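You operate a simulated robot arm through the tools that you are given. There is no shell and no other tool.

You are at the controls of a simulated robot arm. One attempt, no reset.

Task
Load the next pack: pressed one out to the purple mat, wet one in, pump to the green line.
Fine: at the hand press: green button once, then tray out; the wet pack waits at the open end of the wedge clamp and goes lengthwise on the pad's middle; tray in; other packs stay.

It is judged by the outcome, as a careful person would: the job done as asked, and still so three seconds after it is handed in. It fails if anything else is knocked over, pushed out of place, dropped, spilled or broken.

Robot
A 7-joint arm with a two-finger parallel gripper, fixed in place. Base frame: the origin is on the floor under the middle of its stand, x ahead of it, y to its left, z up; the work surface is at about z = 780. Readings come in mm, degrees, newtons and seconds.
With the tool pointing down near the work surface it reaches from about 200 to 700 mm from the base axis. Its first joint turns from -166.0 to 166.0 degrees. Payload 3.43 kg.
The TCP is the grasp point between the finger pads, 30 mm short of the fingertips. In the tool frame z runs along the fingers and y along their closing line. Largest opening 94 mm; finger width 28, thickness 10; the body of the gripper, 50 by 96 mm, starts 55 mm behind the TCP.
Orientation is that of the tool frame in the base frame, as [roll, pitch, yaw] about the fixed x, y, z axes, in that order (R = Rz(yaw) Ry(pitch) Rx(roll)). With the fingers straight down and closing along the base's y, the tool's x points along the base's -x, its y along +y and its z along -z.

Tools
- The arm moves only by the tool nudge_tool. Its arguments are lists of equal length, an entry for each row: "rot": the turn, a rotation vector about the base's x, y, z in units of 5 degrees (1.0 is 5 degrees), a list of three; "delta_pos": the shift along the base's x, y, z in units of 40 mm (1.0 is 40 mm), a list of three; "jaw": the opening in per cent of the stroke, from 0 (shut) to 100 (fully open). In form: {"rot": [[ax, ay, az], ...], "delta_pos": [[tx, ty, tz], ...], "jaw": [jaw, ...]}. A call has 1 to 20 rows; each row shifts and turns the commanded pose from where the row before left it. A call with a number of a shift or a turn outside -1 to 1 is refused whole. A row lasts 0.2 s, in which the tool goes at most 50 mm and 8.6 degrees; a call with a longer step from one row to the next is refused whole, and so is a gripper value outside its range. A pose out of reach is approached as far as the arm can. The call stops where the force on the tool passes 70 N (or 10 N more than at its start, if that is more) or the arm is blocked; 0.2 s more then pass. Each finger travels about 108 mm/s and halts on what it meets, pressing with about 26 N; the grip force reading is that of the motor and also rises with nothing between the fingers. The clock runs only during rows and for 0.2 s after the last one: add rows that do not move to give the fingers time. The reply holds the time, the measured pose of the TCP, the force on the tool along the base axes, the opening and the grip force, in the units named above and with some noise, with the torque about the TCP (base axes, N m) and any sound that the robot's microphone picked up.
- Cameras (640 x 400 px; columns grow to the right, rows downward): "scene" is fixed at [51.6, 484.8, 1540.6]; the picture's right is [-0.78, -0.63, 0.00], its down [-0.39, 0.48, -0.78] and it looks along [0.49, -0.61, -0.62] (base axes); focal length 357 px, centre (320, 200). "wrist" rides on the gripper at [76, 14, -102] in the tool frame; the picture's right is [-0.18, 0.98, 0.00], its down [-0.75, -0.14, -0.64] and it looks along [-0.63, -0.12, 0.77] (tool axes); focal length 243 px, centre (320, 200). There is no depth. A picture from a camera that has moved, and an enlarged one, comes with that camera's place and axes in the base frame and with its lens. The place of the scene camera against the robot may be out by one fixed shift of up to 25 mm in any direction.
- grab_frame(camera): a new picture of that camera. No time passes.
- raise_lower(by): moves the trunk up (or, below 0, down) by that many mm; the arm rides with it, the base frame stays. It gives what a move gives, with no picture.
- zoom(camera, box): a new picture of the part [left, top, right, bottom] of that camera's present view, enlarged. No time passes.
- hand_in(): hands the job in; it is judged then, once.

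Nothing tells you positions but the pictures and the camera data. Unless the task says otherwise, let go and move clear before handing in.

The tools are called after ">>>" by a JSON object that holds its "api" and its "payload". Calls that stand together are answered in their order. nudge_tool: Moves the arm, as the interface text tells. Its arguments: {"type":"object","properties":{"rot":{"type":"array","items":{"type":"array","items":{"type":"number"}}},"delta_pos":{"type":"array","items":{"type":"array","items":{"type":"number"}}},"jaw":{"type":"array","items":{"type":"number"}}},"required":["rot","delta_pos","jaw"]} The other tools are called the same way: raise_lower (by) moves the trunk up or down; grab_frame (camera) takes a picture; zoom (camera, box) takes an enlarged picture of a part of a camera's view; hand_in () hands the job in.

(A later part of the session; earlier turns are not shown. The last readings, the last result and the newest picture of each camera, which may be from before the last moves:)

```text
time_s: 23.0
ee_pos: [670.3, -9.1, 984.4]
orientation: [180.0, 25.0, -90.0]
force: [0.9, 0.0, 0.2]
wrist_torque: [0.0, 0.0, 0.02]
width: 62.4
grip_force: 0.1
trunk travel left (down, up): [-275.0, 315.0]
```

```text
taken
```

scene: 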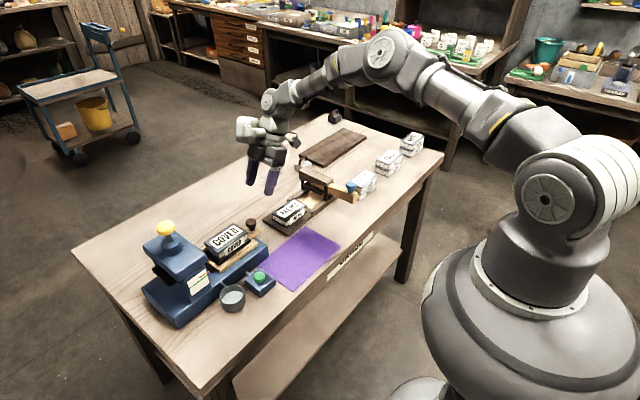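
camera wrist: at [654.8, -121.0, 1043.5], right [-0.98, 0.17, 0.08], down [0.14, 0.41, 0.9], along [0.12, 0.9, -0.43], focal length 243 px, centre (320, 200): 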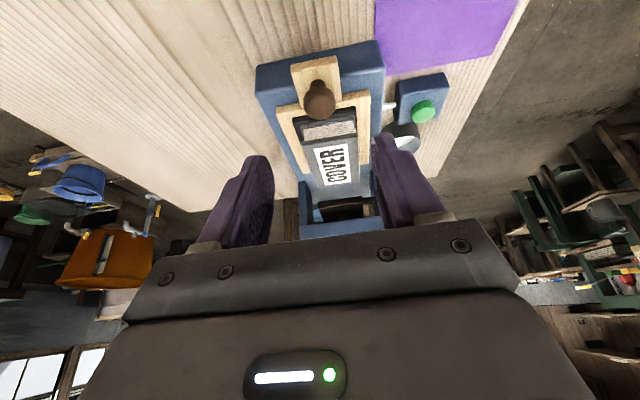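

The tray is out with COVER on it and nothing else disturbed. I'll straighten the tool and view the pack from above.

>>> {"api": "nudge_tool", "payload": {"rot": [[-1, 0, 0], [-1, 0, 0], [-1, 0, 0], [-1, 0, 0], [-1, 0, 0], [0, 0, 0]], "delta_pos": [[0, 0.345, 0.28], [0, 0.345, 0.28], [0, 0.345, 0.28], [0, 0.345, 0.28], [0, 0.345, 0.28], [0, 0, 0]], "jaw": [100, 100, 100, 100, 100, 100]}}

>>> {"api": "grab_frame", "payload": {"camera": "wrist"}}

>>> {"api": "zoom", "payload": {"camera": "wrist", "box": [220, 60, 420, 220]}}

```text
time_s: 24.4
ee_pos: [670.5, 61.8, 1042.0]
orientation: [180.0, -0.2, -89.9]
force: [-0.4, 0.0, -0.2]
wrist_torque: [-0.01, 0.04, 0.02]
width: 94.0
grip_force: 0.1
trunk travel left (down, up): [-275.0, 315.0]
```

```text
taken
camera wrist: at [656.1, -15.4, 1142.8], right [-0.98, 0.18, 0.0], down [0.14, 0.75, 0.64], along [0.12, 0.63, -0.77], focal length 243 px, centre (320, 200)
```

wrist: 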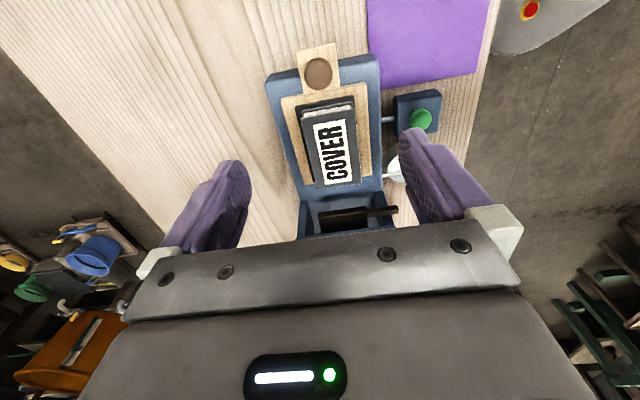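

```text
2.50 times, centred on (320, 140) of wrist
camera zoom: at [656.1, -15.4, 1142.8], right [-0.98, 0.18, 0.0], down [0.14, 0.75, 0.64], along [0.12, 0.63, -0.77], focal length 606 px, centre (320, 350)
```

zoom: 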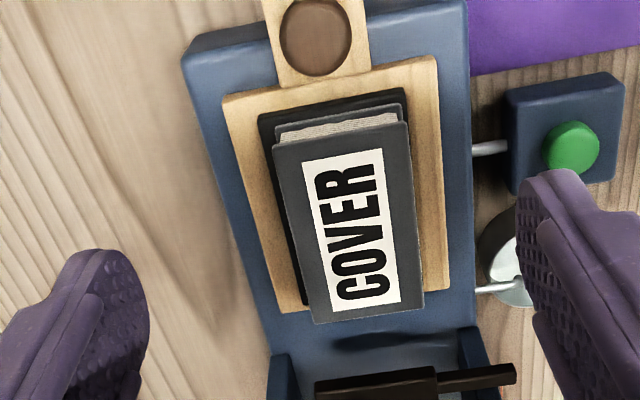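

COVER's centre is about (666,135), the tray plate's centre about (668,135). I'll approach with a slight 10° tilt (keeps the housing off the pump knob) and the jaws fully open.

>>> {"api": "nudge_tool", "payload": {"rot": [[1, 0, 0], [1, 0, 0], [0, 0, 0], [0, 0, 0]], "delta_pos": [[-0.04, 0.58, -0.6], [-0.04, 0.58, -0.6], [-0.03, 0.58, -0.6], [0, 0, -0.5]], "jaw": [100, 100, 100, 100]}}

>>> {"api": "grab_frame", "payload": {"camera": "wrist"}}

>>> {"api": "zoom", "payload": {"camera": "scene", "box": [130, 150, 310, 320]}}

```text
time_s: 25.4
ee_pos: [665.7, 129.3, 948.5]
orientation: [179.9, 10.0, -90.0]
force: [-0.6, 0.5, 0.2]
wrist_torque: [0.02, -0.01, 0.0]
width: 94.2
grip_force: 0.1
trunk travel left (down, up): [-275.0, 315.0]
```

```text
taken
camera wrist: at [651.1, 36.6, 1034.2], right [-0.98, 0.18, 0.03], down [0.14, 0.63, 0.76], along [0.12, 0.75, -0.65], focal length 243 px, centre (320, 200)
```

wrist: 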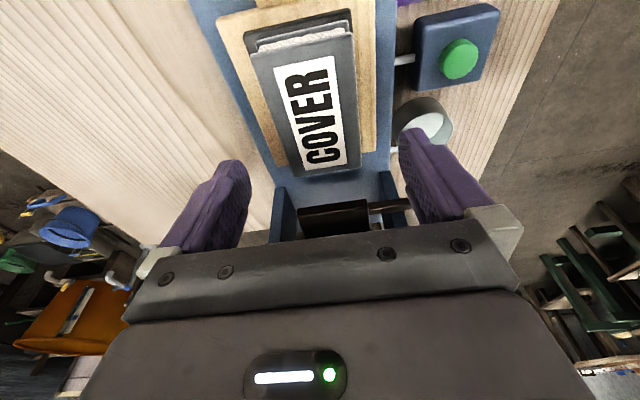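

```text
2.35 times, centred on (220, 235) of scene
camera zoom: at [51.6, 484.8, 1540.6], right [-0.78, -0.63, 0.0], down [-0.39, 0.48, -0.78], along [0.49, -0.61, -0.62], focal length 841 px, centre (555, 118)
```

zoom: 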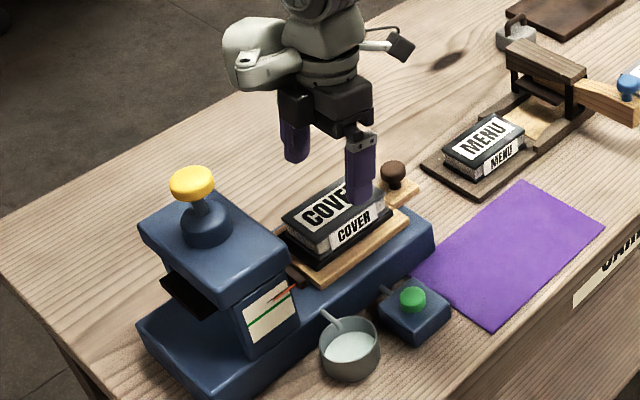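

Alignment looks good. I'll zoom once to fix the pack's height before descending.

>>> {"api": "zoom", "payload": {"camera": "wrist", "box": [200, 0, 400, 200]}}

>>> {"api": "zoom", "payload": {"camera": "scene", "box": [190, 195, 270, 275]}}

```text
2.00 times, centred on (300, 100) of wrist
camera zoom: at [651.1, 36.6, 1034.2], right [-0.98, 0.18, 0.03], down [0.14, 0.63, 0.76], along [0.12, 0.75, -0.65], focal length 485 px, centre (360, 400)
```

zoom: 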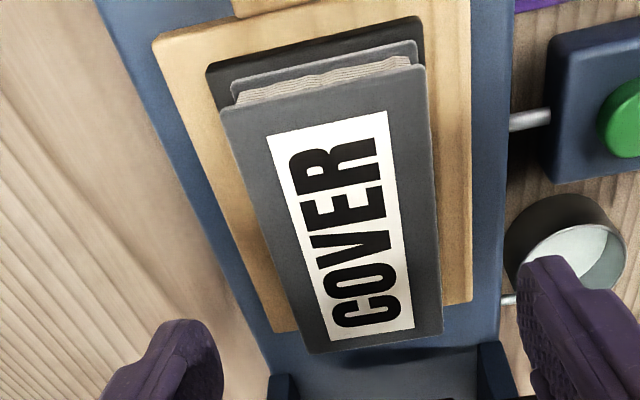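

```text
5.00 times, centred on (230, 235) of scene
camera zoom: at [51.6, 484.8, 1540.6], right [-0.78, -0.63, 0.0], down [-0.39, 0.48, -0.78], along [0.49, -0.61, -0.62], focal length 1787 px, centre (770, 25)
```

zoom: 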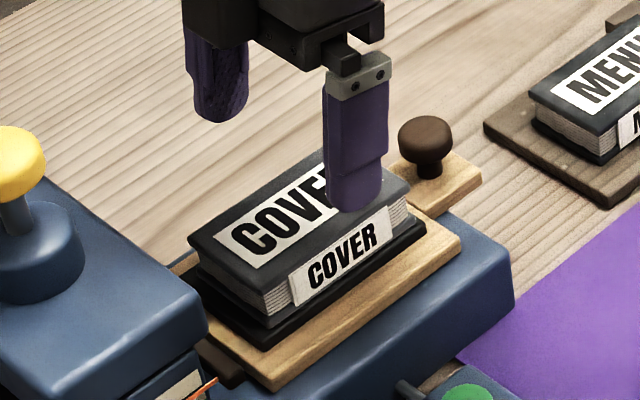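

COVER's top is about z 876 and centre (666,132). I'll descend vertically and close on its long sides.

>>> {"api": "nudge_tool", "payload": {"rot": [[0, 0, 0], [0, 0, 0], [0, 0, 0], [0, 0, 0]], "delta_pos": [[0, 0, -0.6], [0, 0, -0.6], [0.01, 0, -0.45], [0, 0, 0]], "jaw": [100, 100, 100, 100]}}

>>> {"api": "grab_frame", "payload": {"camera": "wrist"}}

>>> {"api": "zoom", "payload": {"camera": "scene", "box": [140, 180, 280, 300]}}

```text
time_s: 26.4
ee_pos: [665.3, 129.0, 883.5]
orientation: [-180.0, 10.0, -90.0]
force: [-0.5, 0.2, -0.1]
wrist_torque: [0.0, -0.02, -0.04]
width: 94.0
grip_force: 0.1
trunk travel left (down, up): [-275.0, 315.0]
```

```text
taken
camera wrist: at [650.9, 36.1, 969.9], right [-0.98, 0.18, 0.03], down [0.14, 0.63, 0.76], along [0.12, 0.75, -0.65], focal length 243 px, centre (320, 200)
```

wrist: 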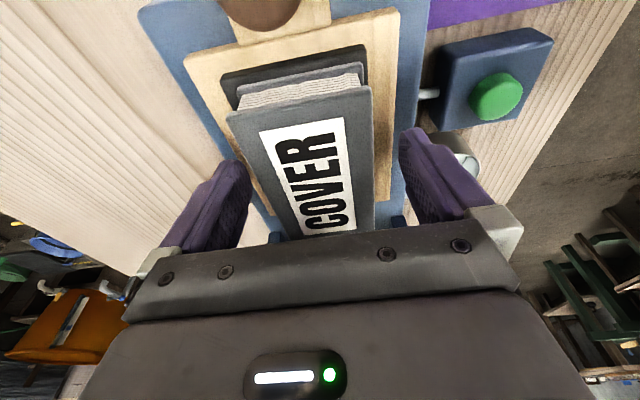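

```text
3.33 times, centred on (210, 240) of scene
camera zoom: at [51.6, 484.8, 1540.6], right [-0.78, -0.63, 0.0], down [-0.39, 0.48, -0.78], along [0.49, -0.61, -0.62], focal length 1191 px, centre (687, 67)
```

zoom: 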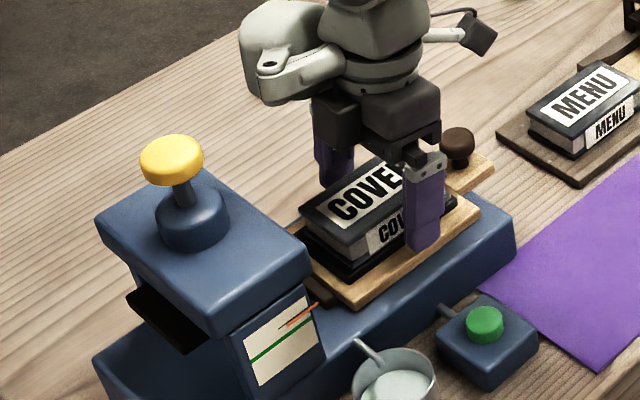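

The fingers straddle COVER evenly. Closing now.

>>> {"api": "nudge_tool", "payload": {"rot": [[0, 0, 0], [0, 0, 0], [0, 0, 0], [0, 0, 0]], "delta_pos": [[0, 0, 0], [0, 0, 0], [0, 0, 0], [0, 0, 0]], "jaw": [75, 55, 45, 45]}}

>>> {"api": "zoom", "payload": {"camera": "scene", "box": [140, 180, 280, 300]}}

```text
time_s: 27.4
ee_pos: [665.6, 129.2, 883.5]
orientation: [-180.0, 10.1, -90.1]
force: [-0.7, -0.7, 0.9]
wrist_torque: [0.01, -0.02, -0.01]
width: 63.5
grip_force: 25.6
trunk travel left (down, up): [-275.0, 315.0]
```

```text
3.33 times, centred on (210, 240) of scene
camera zoom: at [51.6, 484.8, 1540.6], right [-0.78, -0.63, 0.0], down [-0.39, 0.48, -0.78], along [0.49, -0.61, -0.62], focal length 1191 px, centre (687, 67)
```

zoom: 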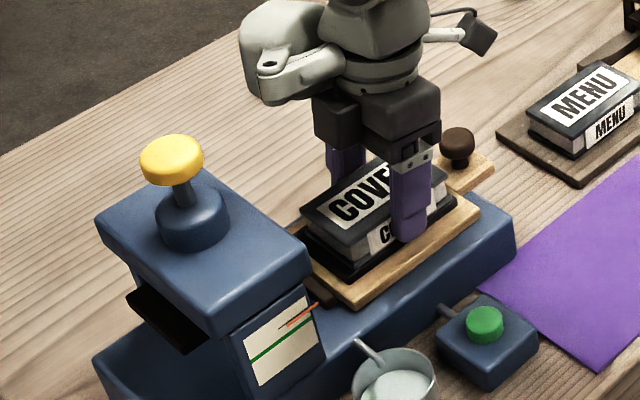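

Gripped at 63.5 mm. I'll lift gently and check that the pack comes up.

>>> {"api": "nudge_tool", "payload": {"rot": [[0, 0, 0], [0, 0, 0], [0, 0, 0], [0, 0, 0]], "delta_pos": [[0, 0, 0.15], [0, 0, 0.35], [0, 0, 0.6], [0, 0, 0.6]], "jaw": [40, 40, 40, 40]}}

>>> {"api": "grab_frame", "payload": {"camera": "wrist"}}

>>> {"api": "zoom", "payload": {"camera": "scene", "box": [140, 150, 280, 300]}}

```text
time_s: 28.4
ee_pos: [666.6, 130.3, 953.1]
orientation: [-179.9, 10.0, -90.0]
force: [-0.7, -0.1, -1.8]
wrist_torque: [-0.02, 0.0, -0.01]
width: 63.5
grip_force: 26.0
trunk travel left (down, up): [-275.0, 315.0]
```

```text
taken
camera wrist: at [650.8, 36.9, 1038.2], right [-0.98, 0.18, 0.03], down [0.14, 0.63, 0.76], along [0.12, 0.75, -0.65], focal length 243 px, centre (320, 200)
```

wrist: 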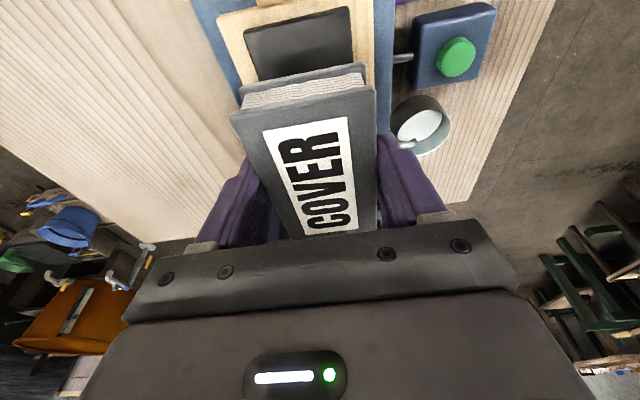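

```text
2.67 times, centred on (210, 225) of scene
camera zoom: at [51.6, 484.8, 1540.6], right [-0.78, -0.63, 0.0], down [-0.39, 0.48, -0.78], along [0.49, -0.61, -0.62], focal length 953 px, centre (613, 133)
```

zoom: 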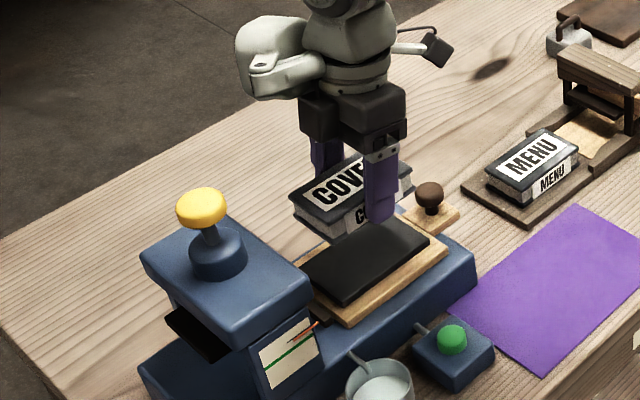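

COVER is lifted cleanly and the pad stays in the tray. The mat spans about x 467–601, y −109–100, so I'll carry it to the mat's middle (534,−5) and lower.

>>> {"api": "nudge_tool", "payload": {"rot": [[0, 0, 0], [0, 0, 0], [0, 0, 0], [0, 0, 0], [0, 0, 0], [0, 0, 0], [0, 0, 0], [0, 0, 0]], "delta_pos": [[-0.66, -0.69, 0], [-0.66, -0.69, 0], [-0.66, -0.69, 0], [-0.66, -0.69, 0], [-0.66, -0.69, 0], [0, 0, -0.8], [0, 0, -0.8], [0, 0, -0.8]], "jaw": [40, 40, 40, 40, 40, 40, 40, 40]}}

>>> {"api": "grab_frame", "payload": {"camera": "wrist"}}

>>> {"api": "zoom", "payload": {"camera": "scene", "box": [200, 170, 380, 310]}}

```text
time_s: 30.2
ee_pos: [533.1, -8.3, 857.4]
orientation: [180.0, 9.9, -90.0]
force: [0.7, 0.5, -0.9]
wrist_torque: [-0.01, 0.0, -0.01]
width: 63.5
grip_force: 26.2
trunk travel left (down, up): [-275.0, 315.0]
```

```text
taken
camera wrist: at [518.4, -102.0, 943.2], right [-0.98, 0.18, 0.03], down [0.14, 0.63, 0.76], along [0.12, 0.75, -0.65], focal length 243 px, centre (320, 200)
```

wrist: 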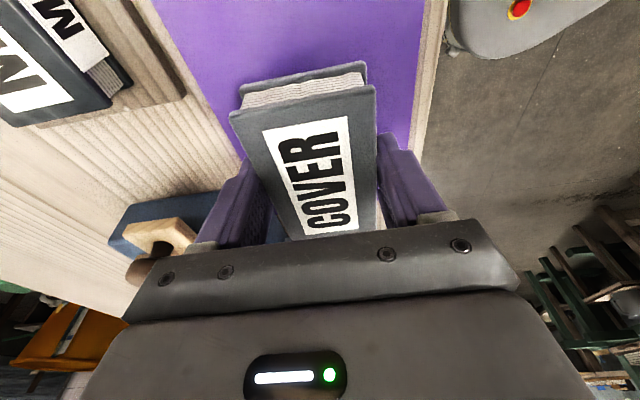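

```text
2.86 times, centred on (290, 240) of scene
camera zoom: at [51.6, 484.8, 1540.6], right [-0.78, -0.63, 0.0], down [-0.39, 0.48, -0.78], along [0.49, -0.61, -0.62], focal length 1021 px, centre (406, 86)
```

zoom: 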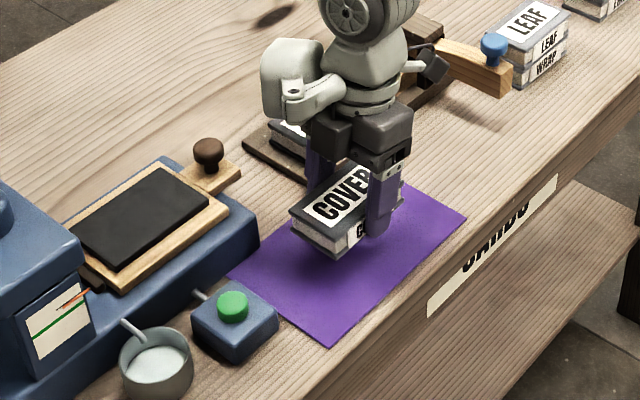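

COVER hangs over the mat's middle. I'll lower in small steps until it touches.

>>> {"api": "nudge_tool", "payload": {"rot": [[0, 0, 0], [0, 0, 0], [0, 0, 0]], "delta_pos": [[0, 0, -0.35], [0, 0, -0.35], [0, 0, 0]], "jaw": [40, 40, 40]}}

>>> {"api": "nudge_tool", "payload": {"rot": [[0, 0, 0], [0, 0, 0], [0, 0, 0]], "delta_pos": [[0, 0, -0.06], [0, 0, -0.06], [0, 0, 0]], "jaw": [40, 40, 40]}}

```text
time_s: 31.0
ee_pos: [533.5, -7.4, 827.5]
orientation: [-180.0, 10.0, -90.0]
force: [0.3, -0.1, -1.2]
wrist_torque: [-0.01, 0.0, 0.0]
width: 63.7
grip_force: 25.5
trunk travel left (down, up): [-275.0, 315.0]
```

```text
time_s: 31.8
ee_pos: [535.5, -9.3, 822.9]
orientation: [180.0, 9.9, -90.1]
force: [0.9, 0.1, -1.1]
wrist_torque: [-0.02, 0.03, 0.02]
width: 63.4
grip_force: 26.1
trunk travel left (down, up): [-275.0, 315.0]
```

>>> {"api": "zoom", "payload": {"camera": "scene", "box": [260, 215, 350, 290]}}

>>> {"api": "nudge_tool", "payload": {"rot": [[0, 0, 0], [0, 0, 0], [0, 0, 0]], "delta_pos": [[0, 0, -0.05], [0, 0, -0.05], [0, 0, 0]], "jaw": [40, 40, 40]}}

```text
5.33 times, centred on (305, 252) of scene
camera zoom: at [51.6, 484.8, 1540.6], right [-0.78, -0.63, 0.0], down [-0.39, 0.48, -0.78], along [0.49, -0.61, -0.62], focal length 1906 px, centre (400, -80)
```

zoom: 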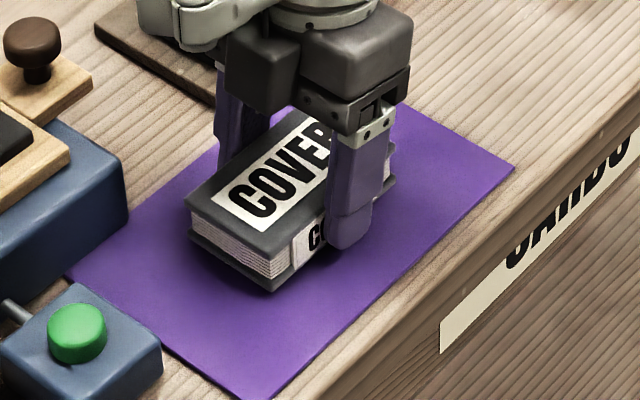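

```text
time_s: 32.6
ee_pos: [534.2, -8.2, 817.8]
orientation: [-180.0, 10.0, -90.0]
force: [0.5, -0.1, -0.9]
wrist_torque: [0.0, 0.0, 0.01]
width: 63.7
grip_force: 26.3
trunk travel left (down, up): [-275.0, 315.0]
```

No contact yet; I'll keep lowering slowly.

>>> {"api": "nudge_tool", "payload": {"rot": [[0, 0, 0], [0, 0, 0]], "delta_pos": [[0, 0, -0.05], [0, 0, -0.0]], "jaw": [40, 40]}}

>>> {"api": "nudge_tool", "payload": {"rot": [[0, 0, 0], [0, 0, 0]], "delta_pos": [[0, 0, -0.05], [0, 0, -0.0]], "jaw": [40, 40]}}

>>> {"api": "zoom", "payload": {"camera": "scene", "box": [260, 215, 350, 290]}}

```text
time_s: 33.2
ee_pos: [533.4, -6.6, 816.4]
orientation: [-179.9, 10.0, -90.0]
force: [-0.2, -0.6, -1.4]
wrist_torque: [0.06, -0.01, 0.03]
width: 63.7
grip_force: 25.3
trunk travel left (down, up): [-275.0, 315.0]
```

```text
time_s: 33.8
ee_pos: [533.5, -8.5, 815.9]
orientation: [-179.8, 9.9, -90.0]
force: [-3.1, -1.0, 23.5]
wrist_torque: [-0.2, 0.25, -0.05]
width: 63.8
grip_force: 25.7
trunk travel left (down, up): [-275.0, 315.0]
```

```text
5.33 times, centred on (305, 252) of scene
camera zoom: at [51.6, 484.8, 1540.6], right [-0.78, -0.63, 0.0], down [-0.39, 0.48, -0.78], along [0.49, -0.61, -0.62], focal length 1906 px, centre (400, -80)
```

zoom: 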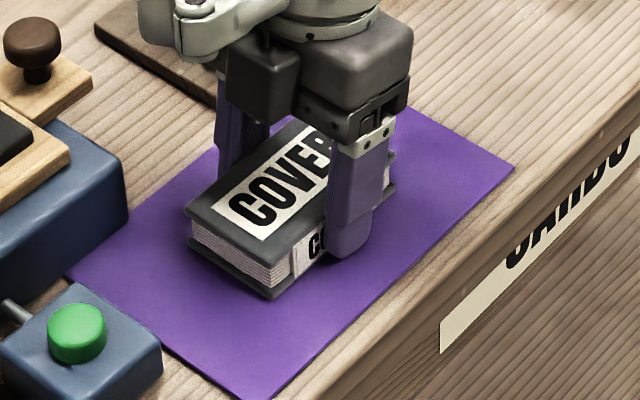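

COVER is touching the mat. I'll ease the pressure, open and lift away.

>>> {"api": "nudge_tool", "payload": {"rot": [[0, 0, 0], [0, 0, 0], [0, 0, 0], [0, 0, 0], [0, 0, 0], [0, 0, 0], [0, 0, 0]], "delta_pos": [[0, 0, 0.05], [0, 0, 0], [0, 0, 0], [0, 0, 0], [0, 0, 0.5], [0, 0, 1], [0, 0, 1]], "jaw": [40, 75, 100, 100, 100, 100, 100]}}

>>> {"api": "grab_frame", "payload": {"camera": "wrist"}}

>>> {"api": "grab_frame", "payload": {"camera": "scene"}}

```text
time_s: 35.4
ee_pos: [533.8, -10.5, 917.8]
orientation: [180.0, 10.0, -90.1]
force: [-0.3, -0.3, 0.2]
wrist_torque: [-0.01, 0.0, 0.01]
width: 94.4
grip_force: 0.1
trunk travel left (down, up): [-275.0, 315.0]
```

```text
taken
camera wrist: at [518.0, -102.3, 1003.5], right [-0.98, 0.18, 0.03], down [0.14, 0.63, 0.76], along [0.12, 0.75, -0.65], focal length 243 px, centre (320, 200)
```

wrist: 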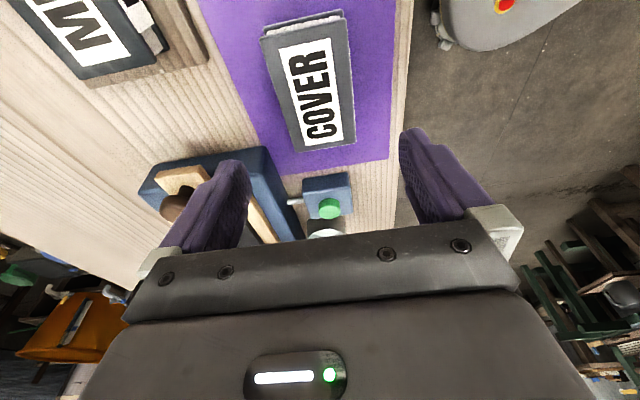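

```text
taken
```

scene: 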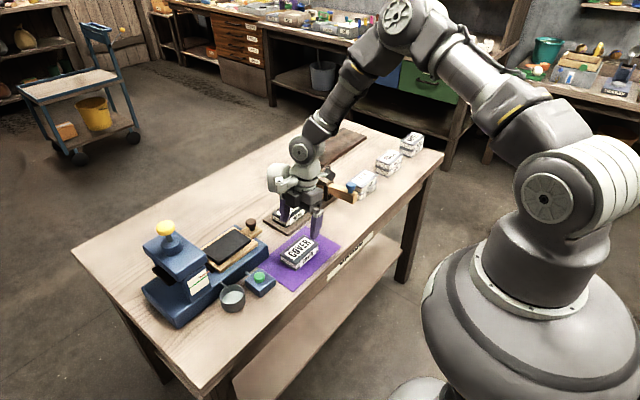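

COVER rests in the middle of the mat. Next I'll move above MENU on the clamp board and look at it closely.

>>> {"api": "nudge_tool", "payload": {"rot": [[0, 0, 0], [0, 0, 0], [0, 0, 0], [0, 0, 0], [0, 0, 0], [0, 0, 0]], "delta_pos": [[0.4, -0.5, 0.6], [0.55, -0.55, 0.4], [0.6, -0.55, 0.3], [0.6, -0.55, 0.3], [0.6, -0.55, 0.25], [0.55, -0.5, 0.2]], "jaw": [100, 100, 100, 100, 100, 100]}}

>>> {"api": "grab_frame", "payload": {"camera": "wrist"}}

>>> {"api": "zoom", "payload": {"camera": "scene", "box": [250, 110, 390, 250]}}

```text
time_s: 36.8
ee_pos: [665.6, -137.2, 997.2]
orientation: [-180.0, 10.0, -90.2]
force: [-0.1, 0.2, 0.3]
wrist_torque: [0.0, 0.02, -0.01]
width: 94.0
grip_force: 0.0
trunk travel left (down, up): [-275.0, 315.0]
```

```text
taken
camera wrist: at [650.2, -230.2, 1084.4], right [-0.98, 0.18, 0.03], down [0.14, 0.63, 0.76], along [0.12, 0.76, -0.64], focal length 243 px, centre (320, 200)
```

wrist: 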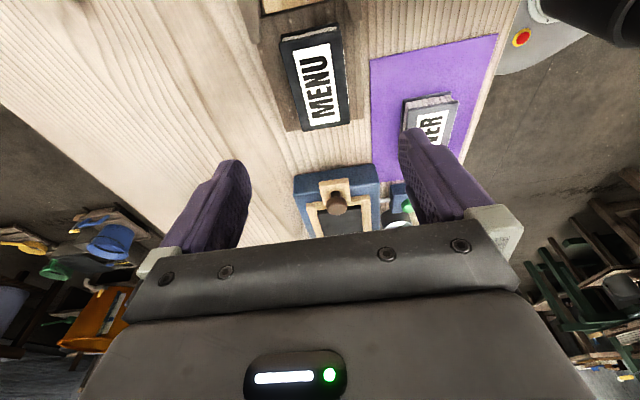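

```text
2.86 times, centred on (320, 180) of scene
camera zoom: at [51.6, 484.8, 1540.6], right [-0.78, -0.63, 0.0], down [-0.39, 0.48, -0.78], along [0.49, -0.61, -0.62], focal length 1021 px, centre (320, 257)
```

zoom: 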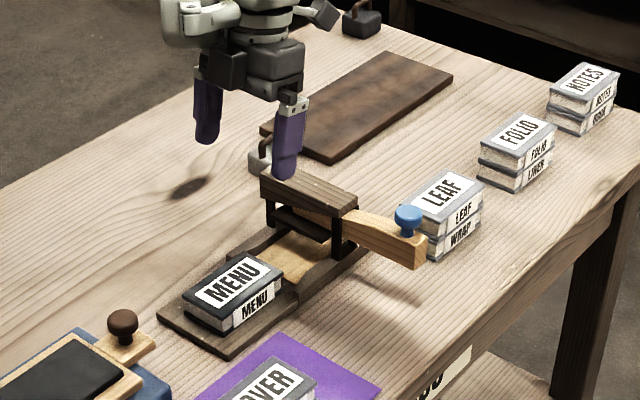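

MENU is visible at the open end of the clamp. I'll zoom to measure its pose.

>>> {"api": "zoom", "payload": {"camera": "wrist", "box": [230, 0, 400, 140]}}

>>> {"api": "zoom", "payload": {"camera": "scene", "box": [260, 170, 340, 240]}}

```text
2.86 times, centred on (315, 70) of wrist
camera zoom: at [650.2, -230.2, 1084.4], right [-0.98, 0.18, 0.03], down [0.14, 0.63, 0.76], along [0.12, 0.76, -0.64], focal length 693 px, centre (334, 571)
```

zoom: 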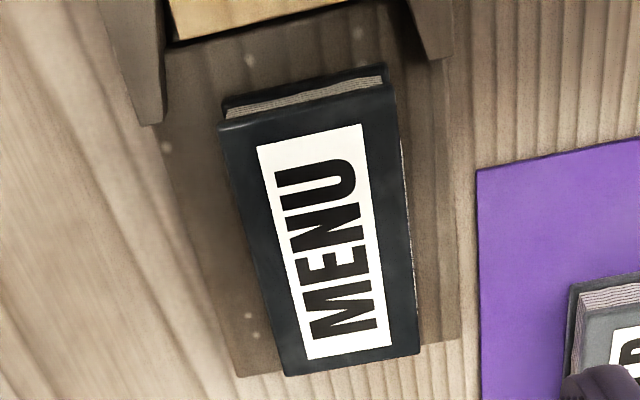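

```text
5.71 times, centred on (300, 205) of scene
camera zoom: at [51.6, 484.8, 1540.6], right [-0.78, -0.63, 0.0], down [-0.39, 0.48, -0.78], along [0.49, -0.61, -0.62], focal length 2042 px, centre (434, 171)
```

zoom: 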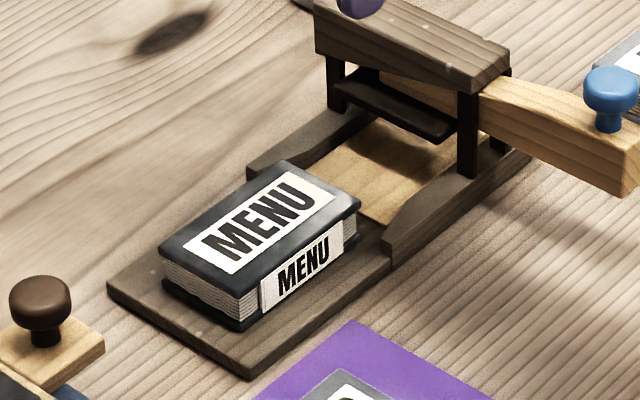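

MENU's centre is about (665,−106), aligned with y, top near z 820. I'll descend over it in stages.

>>> {"api": "nudge_tool", "payload": {"rot": [[0, 0, 0], [0, 0, 0], [0, 0, 0], [0, 0, 0]], "delta_pos": [[0, 0.235, -0.9], [0, 0.235, -0.9], [0, 0.235, -0.9], [0, 0, 0]], "jaw": [100, 100, 100, 100]}}

>>> {"api": "grab_frame", "payload": {"camera": "wrist"}}

>>> {"api": "zoom", "payload": {"camera": "scene", "box": [240, 130, 360, 240]}}

```text
time_s: 37.8
ee_pos: [666.7, -108.0, 889.3]
orientation: [-180.0, 9.9, -90.0]
force: [-0.4, -0.3, 0.5]
wrist_torque: [0.04, -0.01, 0.01]
width: 94.4
grip_force: 0.0
trunk travel left (down, up): [-275.0, 315.0]
```

```text
taken
camera wrist: at [651.8, -200.4, 976.5], right [-0.98, 0.18, 0.03], down [0.14, 0.63, 0.76], along [0.12, 0.75, -0.65], focal length 243 px, centre (320, 200)
```

wrist: 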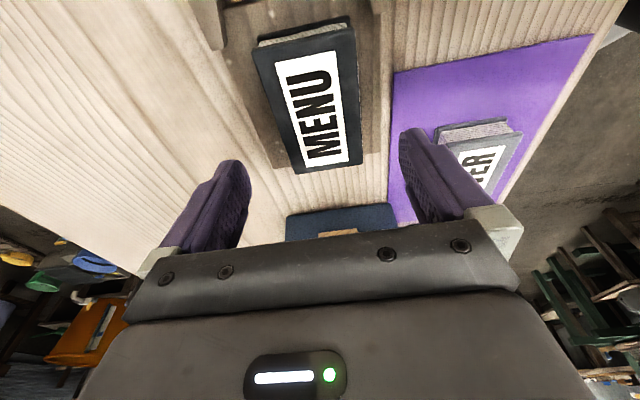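

```text
3.64 times, centred on (300, 185) of scene
camera zoom: at [51.6, 484.8, 1540.6], right [-0.78, -0.63, 0.0], down [-0.39, 0.48, -0.78], along [0.49, -0.61, -0.62], focal length 1300 px, centre (393, 254)
```

zoom: 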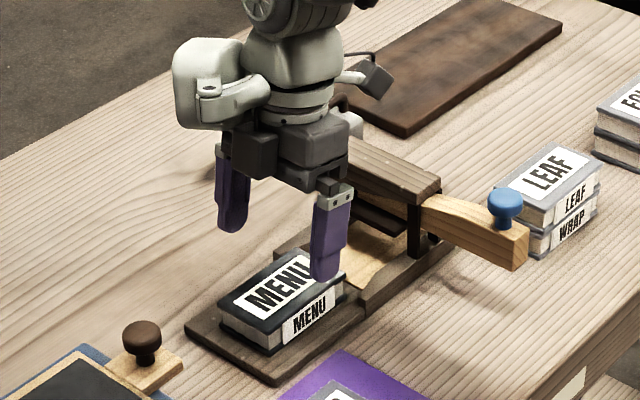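

The fingers straddle MENU with room either side. I'll descend the rest and close.

>>> {"api": "nudge_tool", "payload": {"rot": [[0, 0, 0], [0, 0, 0], [0, 0, 0], [0, 0, 0]], "delta_pos": [[-0.03, 0, -0.6], [0, 0, -0.6], [0, 0, -0.33], [0, 0, 0]], "jaw": [100, 100, 100, 100]}}

>>> {"api": "grab_frame", "payload": {"camera": "wrist"}}

>>> {"api": "zoom", "payload": {"camera": "scene", "box": [250, 150, 350, 240]}}

```text
time_s: 38.8
ee_pos: [667.3, -107.5, 830.5]
orientation: [-179.9, 10.1, -89.9]
force: [0.1, -0.5, -0.2]
wrist_torque: [-0.01, 0.01, 0.02]
width: 93.9
grip_force: 0.0
trunk travel left (down, up): [-275.0, 315.0]
```

```text
taken
camera wrist: at [650.7, -200.5, 917.0], right [-0.98, 0.18, 0.03], down [0.14, 0.63, 0.76], along [0.12, 0.75, -0.65], focal length 243 px, centre (320, 200)
```

wrist: 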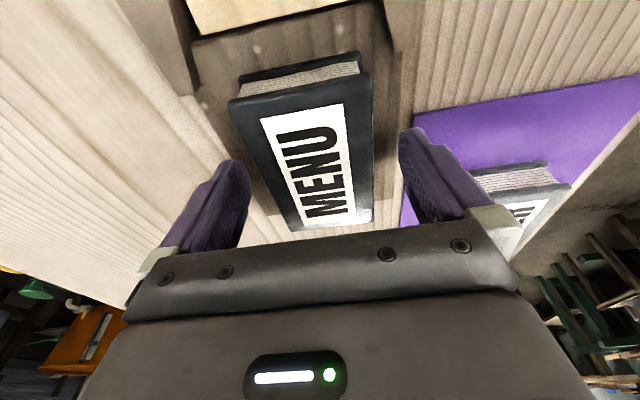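

```text
4.44 times, centred on (300, 195) of scene
camera zoom: at [51.6, 484.8, 1540.6], right [-0.78, -0.63, 0.0], down [-0.39, 0.48, -0.78], along [0.49, -0.61, -0.62], focal length 1588 px, centre (409, 222)
```

zoom: 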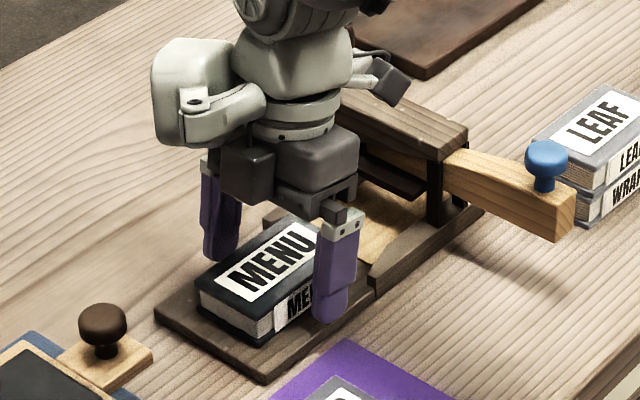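

I'll go 3 mm lower and close on MENU's long sides.

>>> {"api": "nudge_tool", "payload": {"rot": [[0, 0, 0], [0, 0, 0], [0, 0, 0], [0, 0, 0], [0, 0, 0], [0, 0, 0]], "delta_pos": [[-0.02, 0, -0.07], [0, 0, 0], [0, 0, 0], [0, 0, 0], [0, 0, 0], [0, 0, 0]], "jaw": [100, 85, 70, 55, 40, 40]}}

>>> {"api": "zoom", "payload": {"camera": "scene", "box": [250, 150, 350, 240]}}

>>> {"api": "zoom", "payload": {"camera": "wrist", "box": [150, 20, 450, 240]}}

```text
time_s: 40.2
ee_pos: [664.4, -108.4, 826.9]
orientation: [-180.0, 9.9, -90.1]
force: [1.3, -0.3, 1.3]
wrist_torque: [0.0, 0.05, -0.02]
width: 62.6
grip_force: 25.6
trunk travel left (down, up): [-275.0, 315.0]
```

```text
4.44 times, centred on (300, 195) of scene
camera zoom: at [51.6, 484.8, 1540.6], right [-0.78, -0.63, 0.0], down [-0.39, 0.48, -0.78], along [0.49, -0.61, -0.62], focal length 1588 px, centre (409, 222)
```

zoom: 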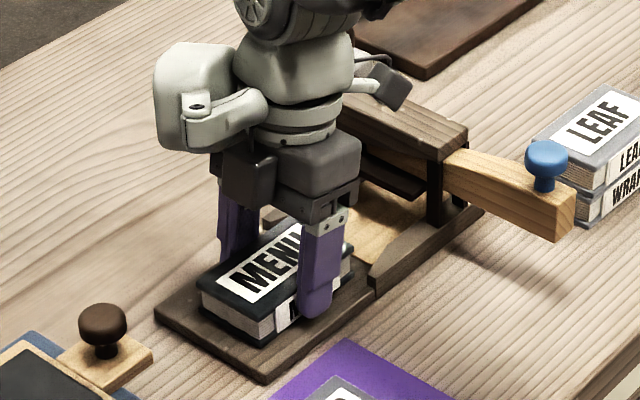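

```text
1.82 times, centred on (300, 130) of wrist
camera zoom: at [649.6, -200.8, 913.7], right [-0.98, 0.18, 0.03], down [0.14, 0.63, 0.76], along [0.12, 0.75, -0.65], focal length 441 px, centre (356, 327)
```

zoom: 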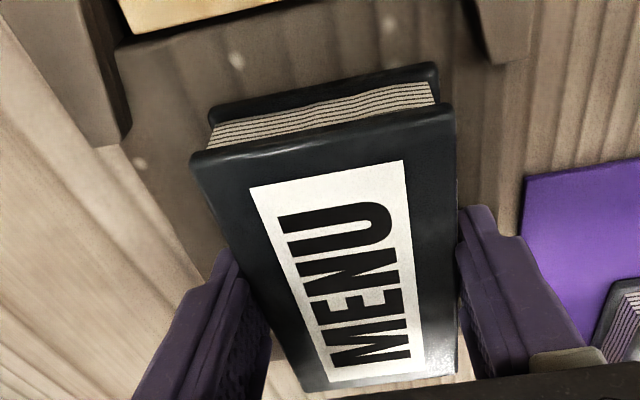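

MENU is gripped at 62.6 mm. I'll lift it straight up.

>>> {"api": "nudge_tool", "payload": {"rot": [[0, 0, 0], [0, 0, 0], [0, 0, 0], [0, 0, 0], [0, 0, 0], [0, 0, 0]], "delta_pos": [[0, 0, 0.15], [0, 0, 0.4], [0, 0, 0.75], [0, 0, 0.75], [0, 0, 0.75], [0, 0, 0.75]], "jaw": [40, 40, 40, 40, 40, 40]}}

>>> {"api": "grab_frame", "payload": {"camera": "scene"}}

>>> {"api": "grab_frame", "payload": {"camera": "wrist"}}

```text
time_s: 41.6
ee_pos: [663.9, -109.1, 968.4]
orientation: [179.9, 10.0, -90.0]
force: [0.6, 0.1, -0.9]
wrist_torque: [-0.01, 0.0, 0.0]
width: 59.4
grip_force: 26.2
trunk travel left (down, up): [-275.0, 315.0]
```

```text
taken
```

scene: 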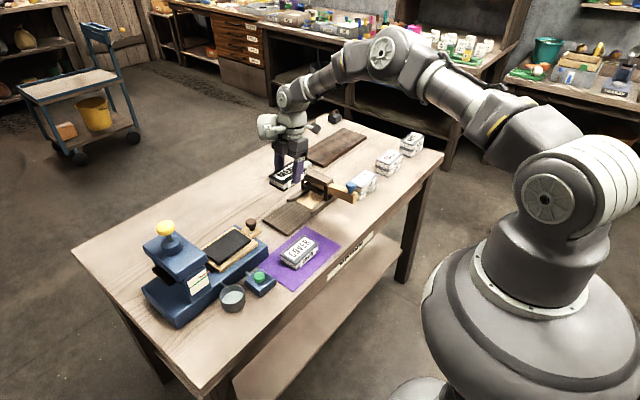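

```text
taken
camera wrist: at [649.4, -202.0, 1055.7], right [-0.98, 0.18, 0.03], down [0.14, 0.63, 0.76], along [0.12, 0.75, -0.65], focal length 243 px, centre (320, 200)
```

wrist: 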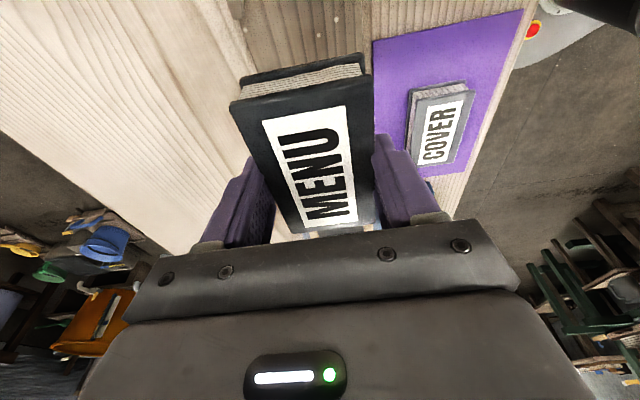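

MENU is lifted, but the opening went from 62.6 to 59.4 mm. I'll check the hold before travelling.

>>> {"api": "zoom", "payload": {"camera": "scene", "box": [245, 110, 335, 200]}}

>>> {"api": "zoom", "payload": {"camera": "wrist", "box": [150, 20, 450, 240]}}

>>> {"api": "nudge_tool", "payload": {"rot": [[0, 0, 0]], "delta_pos": [[0, 0, 0]], "jaw": [40]}}

```text
4.44 times, centred on (290, 155) of scene
camera zoom: at [51.6, 484.8, 1540.6], right [-0.78, -0.63, 0.0], down [-0.39, 0.48, -0.78], along [0.49, -0.61, -0.62], focal length 1588 px, centre (453, 400)
```

zoom: 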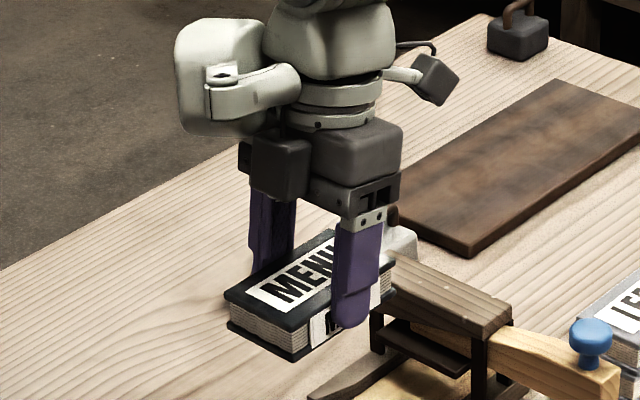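

```text
1.82 times, centred on (300, 130) of wrist
camera zoom: at [649.4, -202.0, 1055.7], right [-0.98, 0.18, 0.03], down [0.14, 0.63, 0.76], along [0.12, 0.75, -0.65], focal length 441 px, centre (356, 327)
```

zoom: 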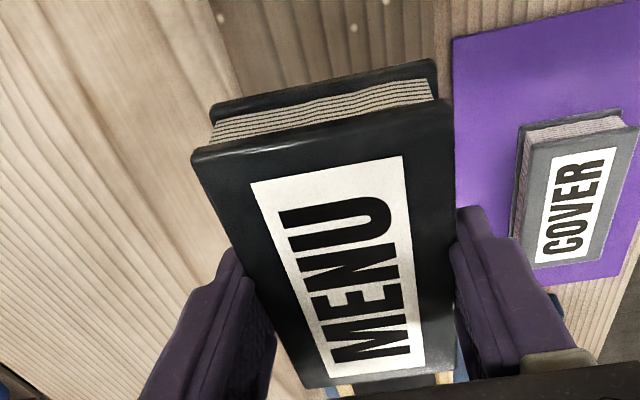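

```text
time_s: 42.0
ee_pos: [664.3, -108.8, 969.3]
orientation: [-179.9, 10.0, -89.9]
force: [0.6, 0.4, -1.7]
wrist_torque: [-0.01, 0.0, 0.03]
width: 59.3
grip_force: 25.4
trunk travel left (down, up): [-275.0, 315.0]
```

The hold is stable at 59.3 mm and the pack is level. The pad's middle is about (668,133.5), so I'll carry MENU over it.

>>> {"api": "nudge_tool", "payload": {"rot": [[0, 0, 0], [0, 0, 0], [0, 0, 0], [0, 0, 0], [0, 0, 0], [0, 0, 0], [0, 0, 0], [0, 0, 0]], "delta_pos": [[0.015, 0.6, 0], [0.015, 0.9, 0], [0.015, 0.9, 0], [0.015, 0.9, 0], [0.015, 0.9, 0], [0.015, 0.9, 0], [0.015, 0.86, 0], [0, 0, 0]], "jaw": [40, 40, 40, 40, 40, 40, 40, 40]}}

>>> {"api": "grab_frame", "payload": {"camera": "wrist"}}

>>> {"api": "zoom", "payload": {"camera": "scene", "box": [130, 140, 290, 310]}}

```text
time_s: 43.8
ee_pos: [670.1, 132.2, 970.9]
orientation: [179.9, 10.1, -90.1]
force: [-0.8, -0.4, -1.2]
wrist_torque: [0.01, 0.01, 0.0]
width: 59.4
grip_force: 26.1
trunk travel left (down, up): [-275.0, 315.0]
```

```text
taken
camera wrist: at [654.9, 40.1, 1056.7], right [-0.98, 0.18, 0.03], down [0.14, 0.63, 0.76], along [0.12, 0.75, -0.65], focal length 243 px, centre (320, 200)
```

wrist: 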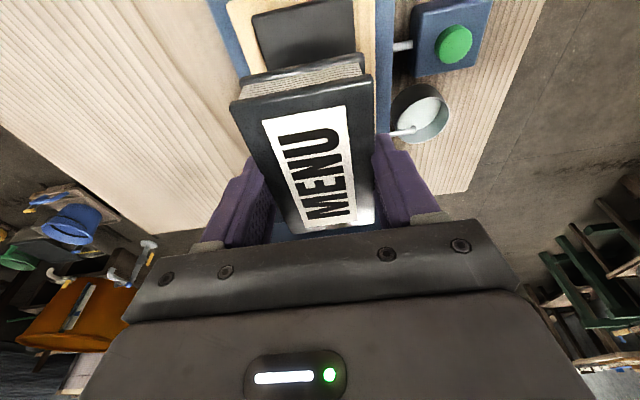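

```text
2.35 times, centred on (210, 225) of scene
camera zoom: at [51.6, 484.8, 1540.6], right [-0.78, -0.63, 0.0], down [-0.39, 0.48, -0.78], along [0.49, -0.61, -0.62], focal length 841 px, centre (579, 141)
```

zoom: 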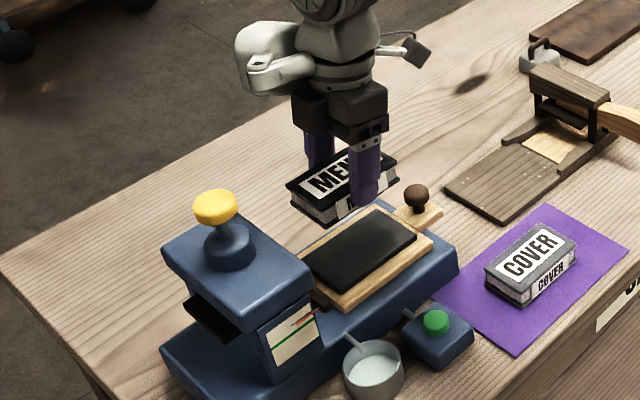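

MENU is above the pad and aligned with it. I'll lower toward the pad, finishing in small steps until it touches.

>>> {"api": "nudge_tool", "payload": {"rot": [[0, 0, 0], [0, 0, 0], [0, 0, 0], [0, 0, 0]], "delta_pos": [[0, -0.03, -0.55], [0, 0, -0.55], [0, 0, -0.5], [0, 0, 0]], "jaw": [40, 40, 40, 40]}}

>>> {"api": "zoom", "payload": {"camera": "scene", "box": [180, 190, 280, 290]}}

>>> {"api": "grab_frame", "payload": {"camera": "wrist"}}

```text
time_s: 44.8
ee_pos: [669.5, 129.1, 904.5]
orientation: [180.0, 10.1, -89.9]
force: [0.0, -0.2, -1.8]
wrist_torque: [0.02, 0.03, -0.04]
width: 59.5
grip_force: 25.8
trunk travel left (down, up): [-275.0, 315.0]
```

```text
4.00 times, centred on (230, 240) of scene
camera zoom: at [51.6, 484.8, 1540.6], right [-0.78, -0.63, 0.0], down [-0.39, 0.48, -0.78], along [0.49, -0.61, -0.62], focal length 1430 px, centre (680, 40)
```

zoom: 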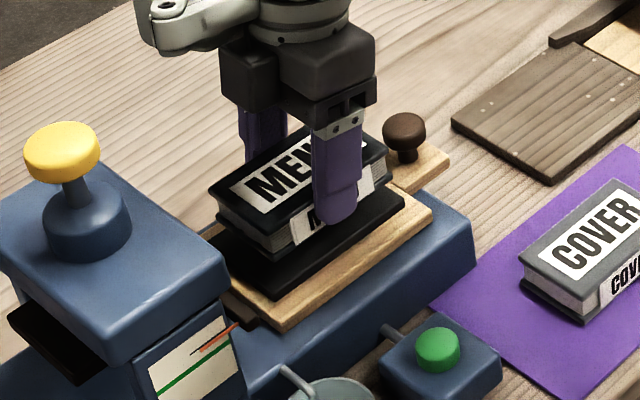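

```text
taken
camera wrist: at [654.5, 36.8, 991.0], right [-0.98, 0.18, 0.03], down [0.14, 0.63, 0.76], along [0.12, 0.75, -0.65], focal length 243 px, centre (320, 200)
```

wrist: 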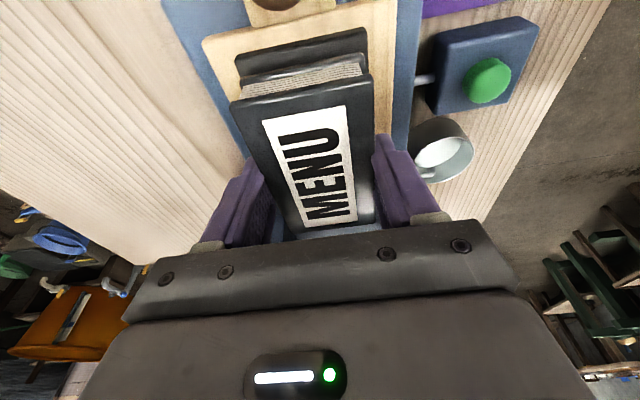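

MENU sits right above the pad. Small lowering steps now.

>>> {"api": "nudge_tool", "payload": {"rot": [[0, 0, 0], [0, 0, 0], [0, 0, 0]], "delta_pos": [[0, 0, -0.12], [0, 0, -0.12], [0, 0, 0]], "jaw": [40, 40, 40]}}

>>> {"api": "nudge_tool", "payload": {"rot": [[0, 0, 0], [0, 0, 0]], "delta_pos": [[0, 0, -0.06], [0, 0, 0]], "jaw": [40, 40]}}

>>> {"api": "nudge_tool", "payload": {"rot": [[0, 0, 0], [0, 0, 0]], "delta_pos": [[0, 0, -0.05], [0, 0, 0]], "jaw": [40, 40]}}

```text
time_s: 45.6
ee_pos: [668.0, 129.5, 895.0]
orientation: [-180.0, 9.9, -90.0]
force: [-0.3, -0.2, -1.9]
wrist_torque: [-0.01, -0.02, 0.0]
width: 59.8
grip_force: 25.9
trunk travel left (down, up): [-275.0, 315.0]
```

```text
time_s: 46.2
ee_pos: [669.8, 130.1, 893.1]
orientation: [-180.0, 10.0, -90.0]
force: [-0.2, 0.7, -1.8]
wrist_torque: [0.0, -0.01, 0.03]
width: 59.3
grip_force: 25.8
trunk travel left (down, up): [-275.0, 315.0]
```

```text
time_s: 46.8
ee_pos: [669.2, 129.5, 889.6]
orientation: [180.0, 10.0, -90.0]
force: [0.4, 0.2, -0.8]
wrist_torque: [-0.03, 0.02, -0.01]
width: 59.6
grip_force: 25.9
trunk travel left (down, up): [-275.0, 315.0]
```

>>> {"api": "zoom", "payload": {"camera": "scene", "box": [190, 210, 260, 280]}}

>>> {"api": "nudge_tool", "payload": {"rot": [[0, 0, 0], [0, 0, 0]], "delta_pos": [[0, 0, -0.05], [0, 0, 0]], "jaw": [40, 40]}}

```text
5.71 times, centred on (225, 245) of scene
camera zoom: at [51.6, 484.8, 1540.6], right [-0.78, -0.63, 0.0], down [-0.39, 0.48, -0.78], along [0.49, -0.61, -0.62], focal length 2042 px, centre (863, -57)
```

zoom: 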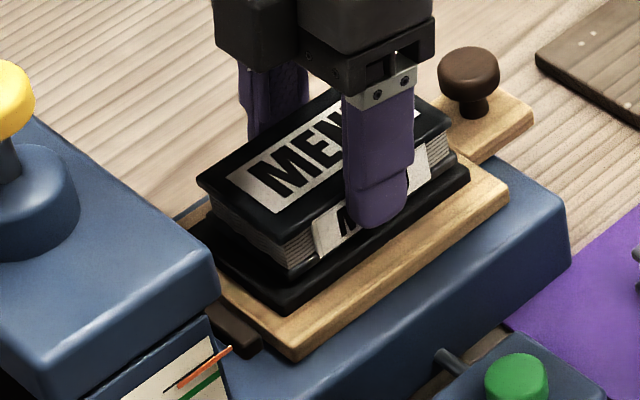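

```text
time_s: 47.4
ee_pos: [669.4, 129.5, 889.5]
orientation: [-180.0, 10.0, -90.0]
force: [0.2, -0.7, -0.9]
wrist_torque: [0.01, 0.05, -0.03]
width: 59.5
grip_force: 25.8
trunk travel left (down, up): [-275.0, 315.0]
```

Nearly there; another small step.

>>> {"api": "nudge_tool", "payload": {"rot": [[0, 0, 0], [0, 0, 0]], "delta_pos": [[0, 0, -0.04], [0, 0, 0]], "jaw": [40, 40]}}

>>> {"api": "zoom", "payload": {"camera": "scene", "box": [190, 210, 260, 280]}}

```text
time_s: 48.0
ee_pos: [668.7, 129.1, 887.9]
orientation: [180.0, 9.9, -90.0]
force: [0.8, 1.9, 3.4]
wrist_torque: [-0.13, 0.09, 0.01]
width: 59.6
grip_force: 26.1
trunk travel left (down, up): [-275.0, 315.0]
```

```text
5.71 times, centred on (225, 245) of scene
camera zoom: at [51.6, 484.8, 1540.6], right [-0.78, -0.63, 0.0], down [-0.39, 0.48, -0.78], along [0.49, -0.61, -0.62], focal length 2042 px, centre (863, -57)
```

zoom: 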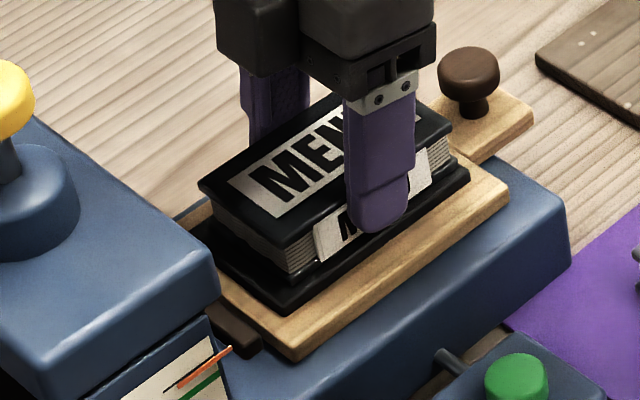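

MENU has touched the pad (contact force felt). I'll open the fingers and lift clear.

>>> {"api": "nudge_tool", "payload": {"rot": [[0, 0, 0], [0, 0, 0], [0, 0, 0], [0, 0, 0], [0, 0, 0], [0, 0, 0]], "delta_pos": [[0, 0, 0], [0, 0, 0], [0, 0, 0], [0, 0, 0.4], [0, -0.3, 0.8], [0, -0.6, 0.7]], "jaw": [70, 100, 100, 100, 100, 100]}}

>>> {"api": "grab_frame", "payload": {"camera": "wrist"}}

>>> {"api": "zoom", "payload": {"camera": "scene", "box": [140, 180, 280, 310]}}

```text
time_s: 49.4
ee_pos: [669.1, 92.9, 965.0]
orientation: [-180.0, 10.0, -90.0]
force: [0.0, 0.5, 0.3]
wrist_torque: [-0.01, -0.05, 0.0]
width: 94.0
grip_force: 0.0
trunk travel left (down, up): [-275.0, 315.0]
```

```text
taken
camera wrist: at [653.6, -0.1, 1051.5], right [-0.98, 0.18, 0.03], down [0.14, 0.63, 0.76], along [0.12, 0.76, -0.65], focal length 243 px, centre (320, 200)
```

wrist: 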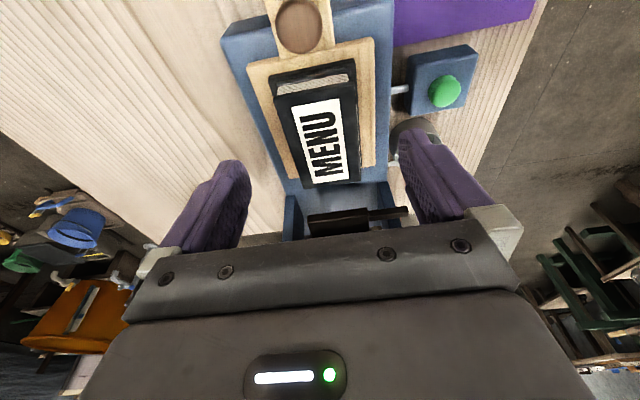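

```text
3.08 times, centred on (210, 245) of scene
camera zoom: at [51.6, 484.8, 1540.6], right [-0.78, -0.63, 0.0], down [-0.39, 0.48, -0.78], along [0.49, -0.61, -0.62], focal length 1100 px, centre (658, 62)
```

zoom: 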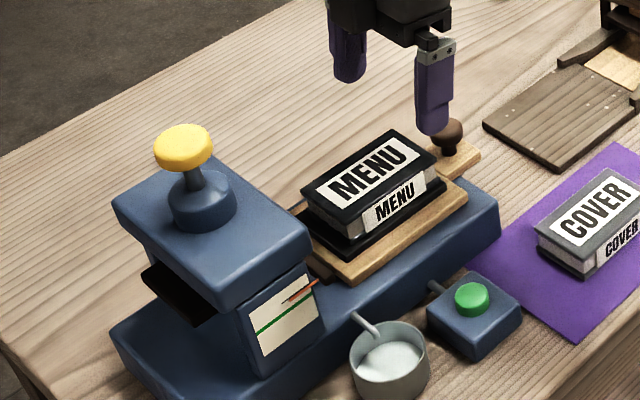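

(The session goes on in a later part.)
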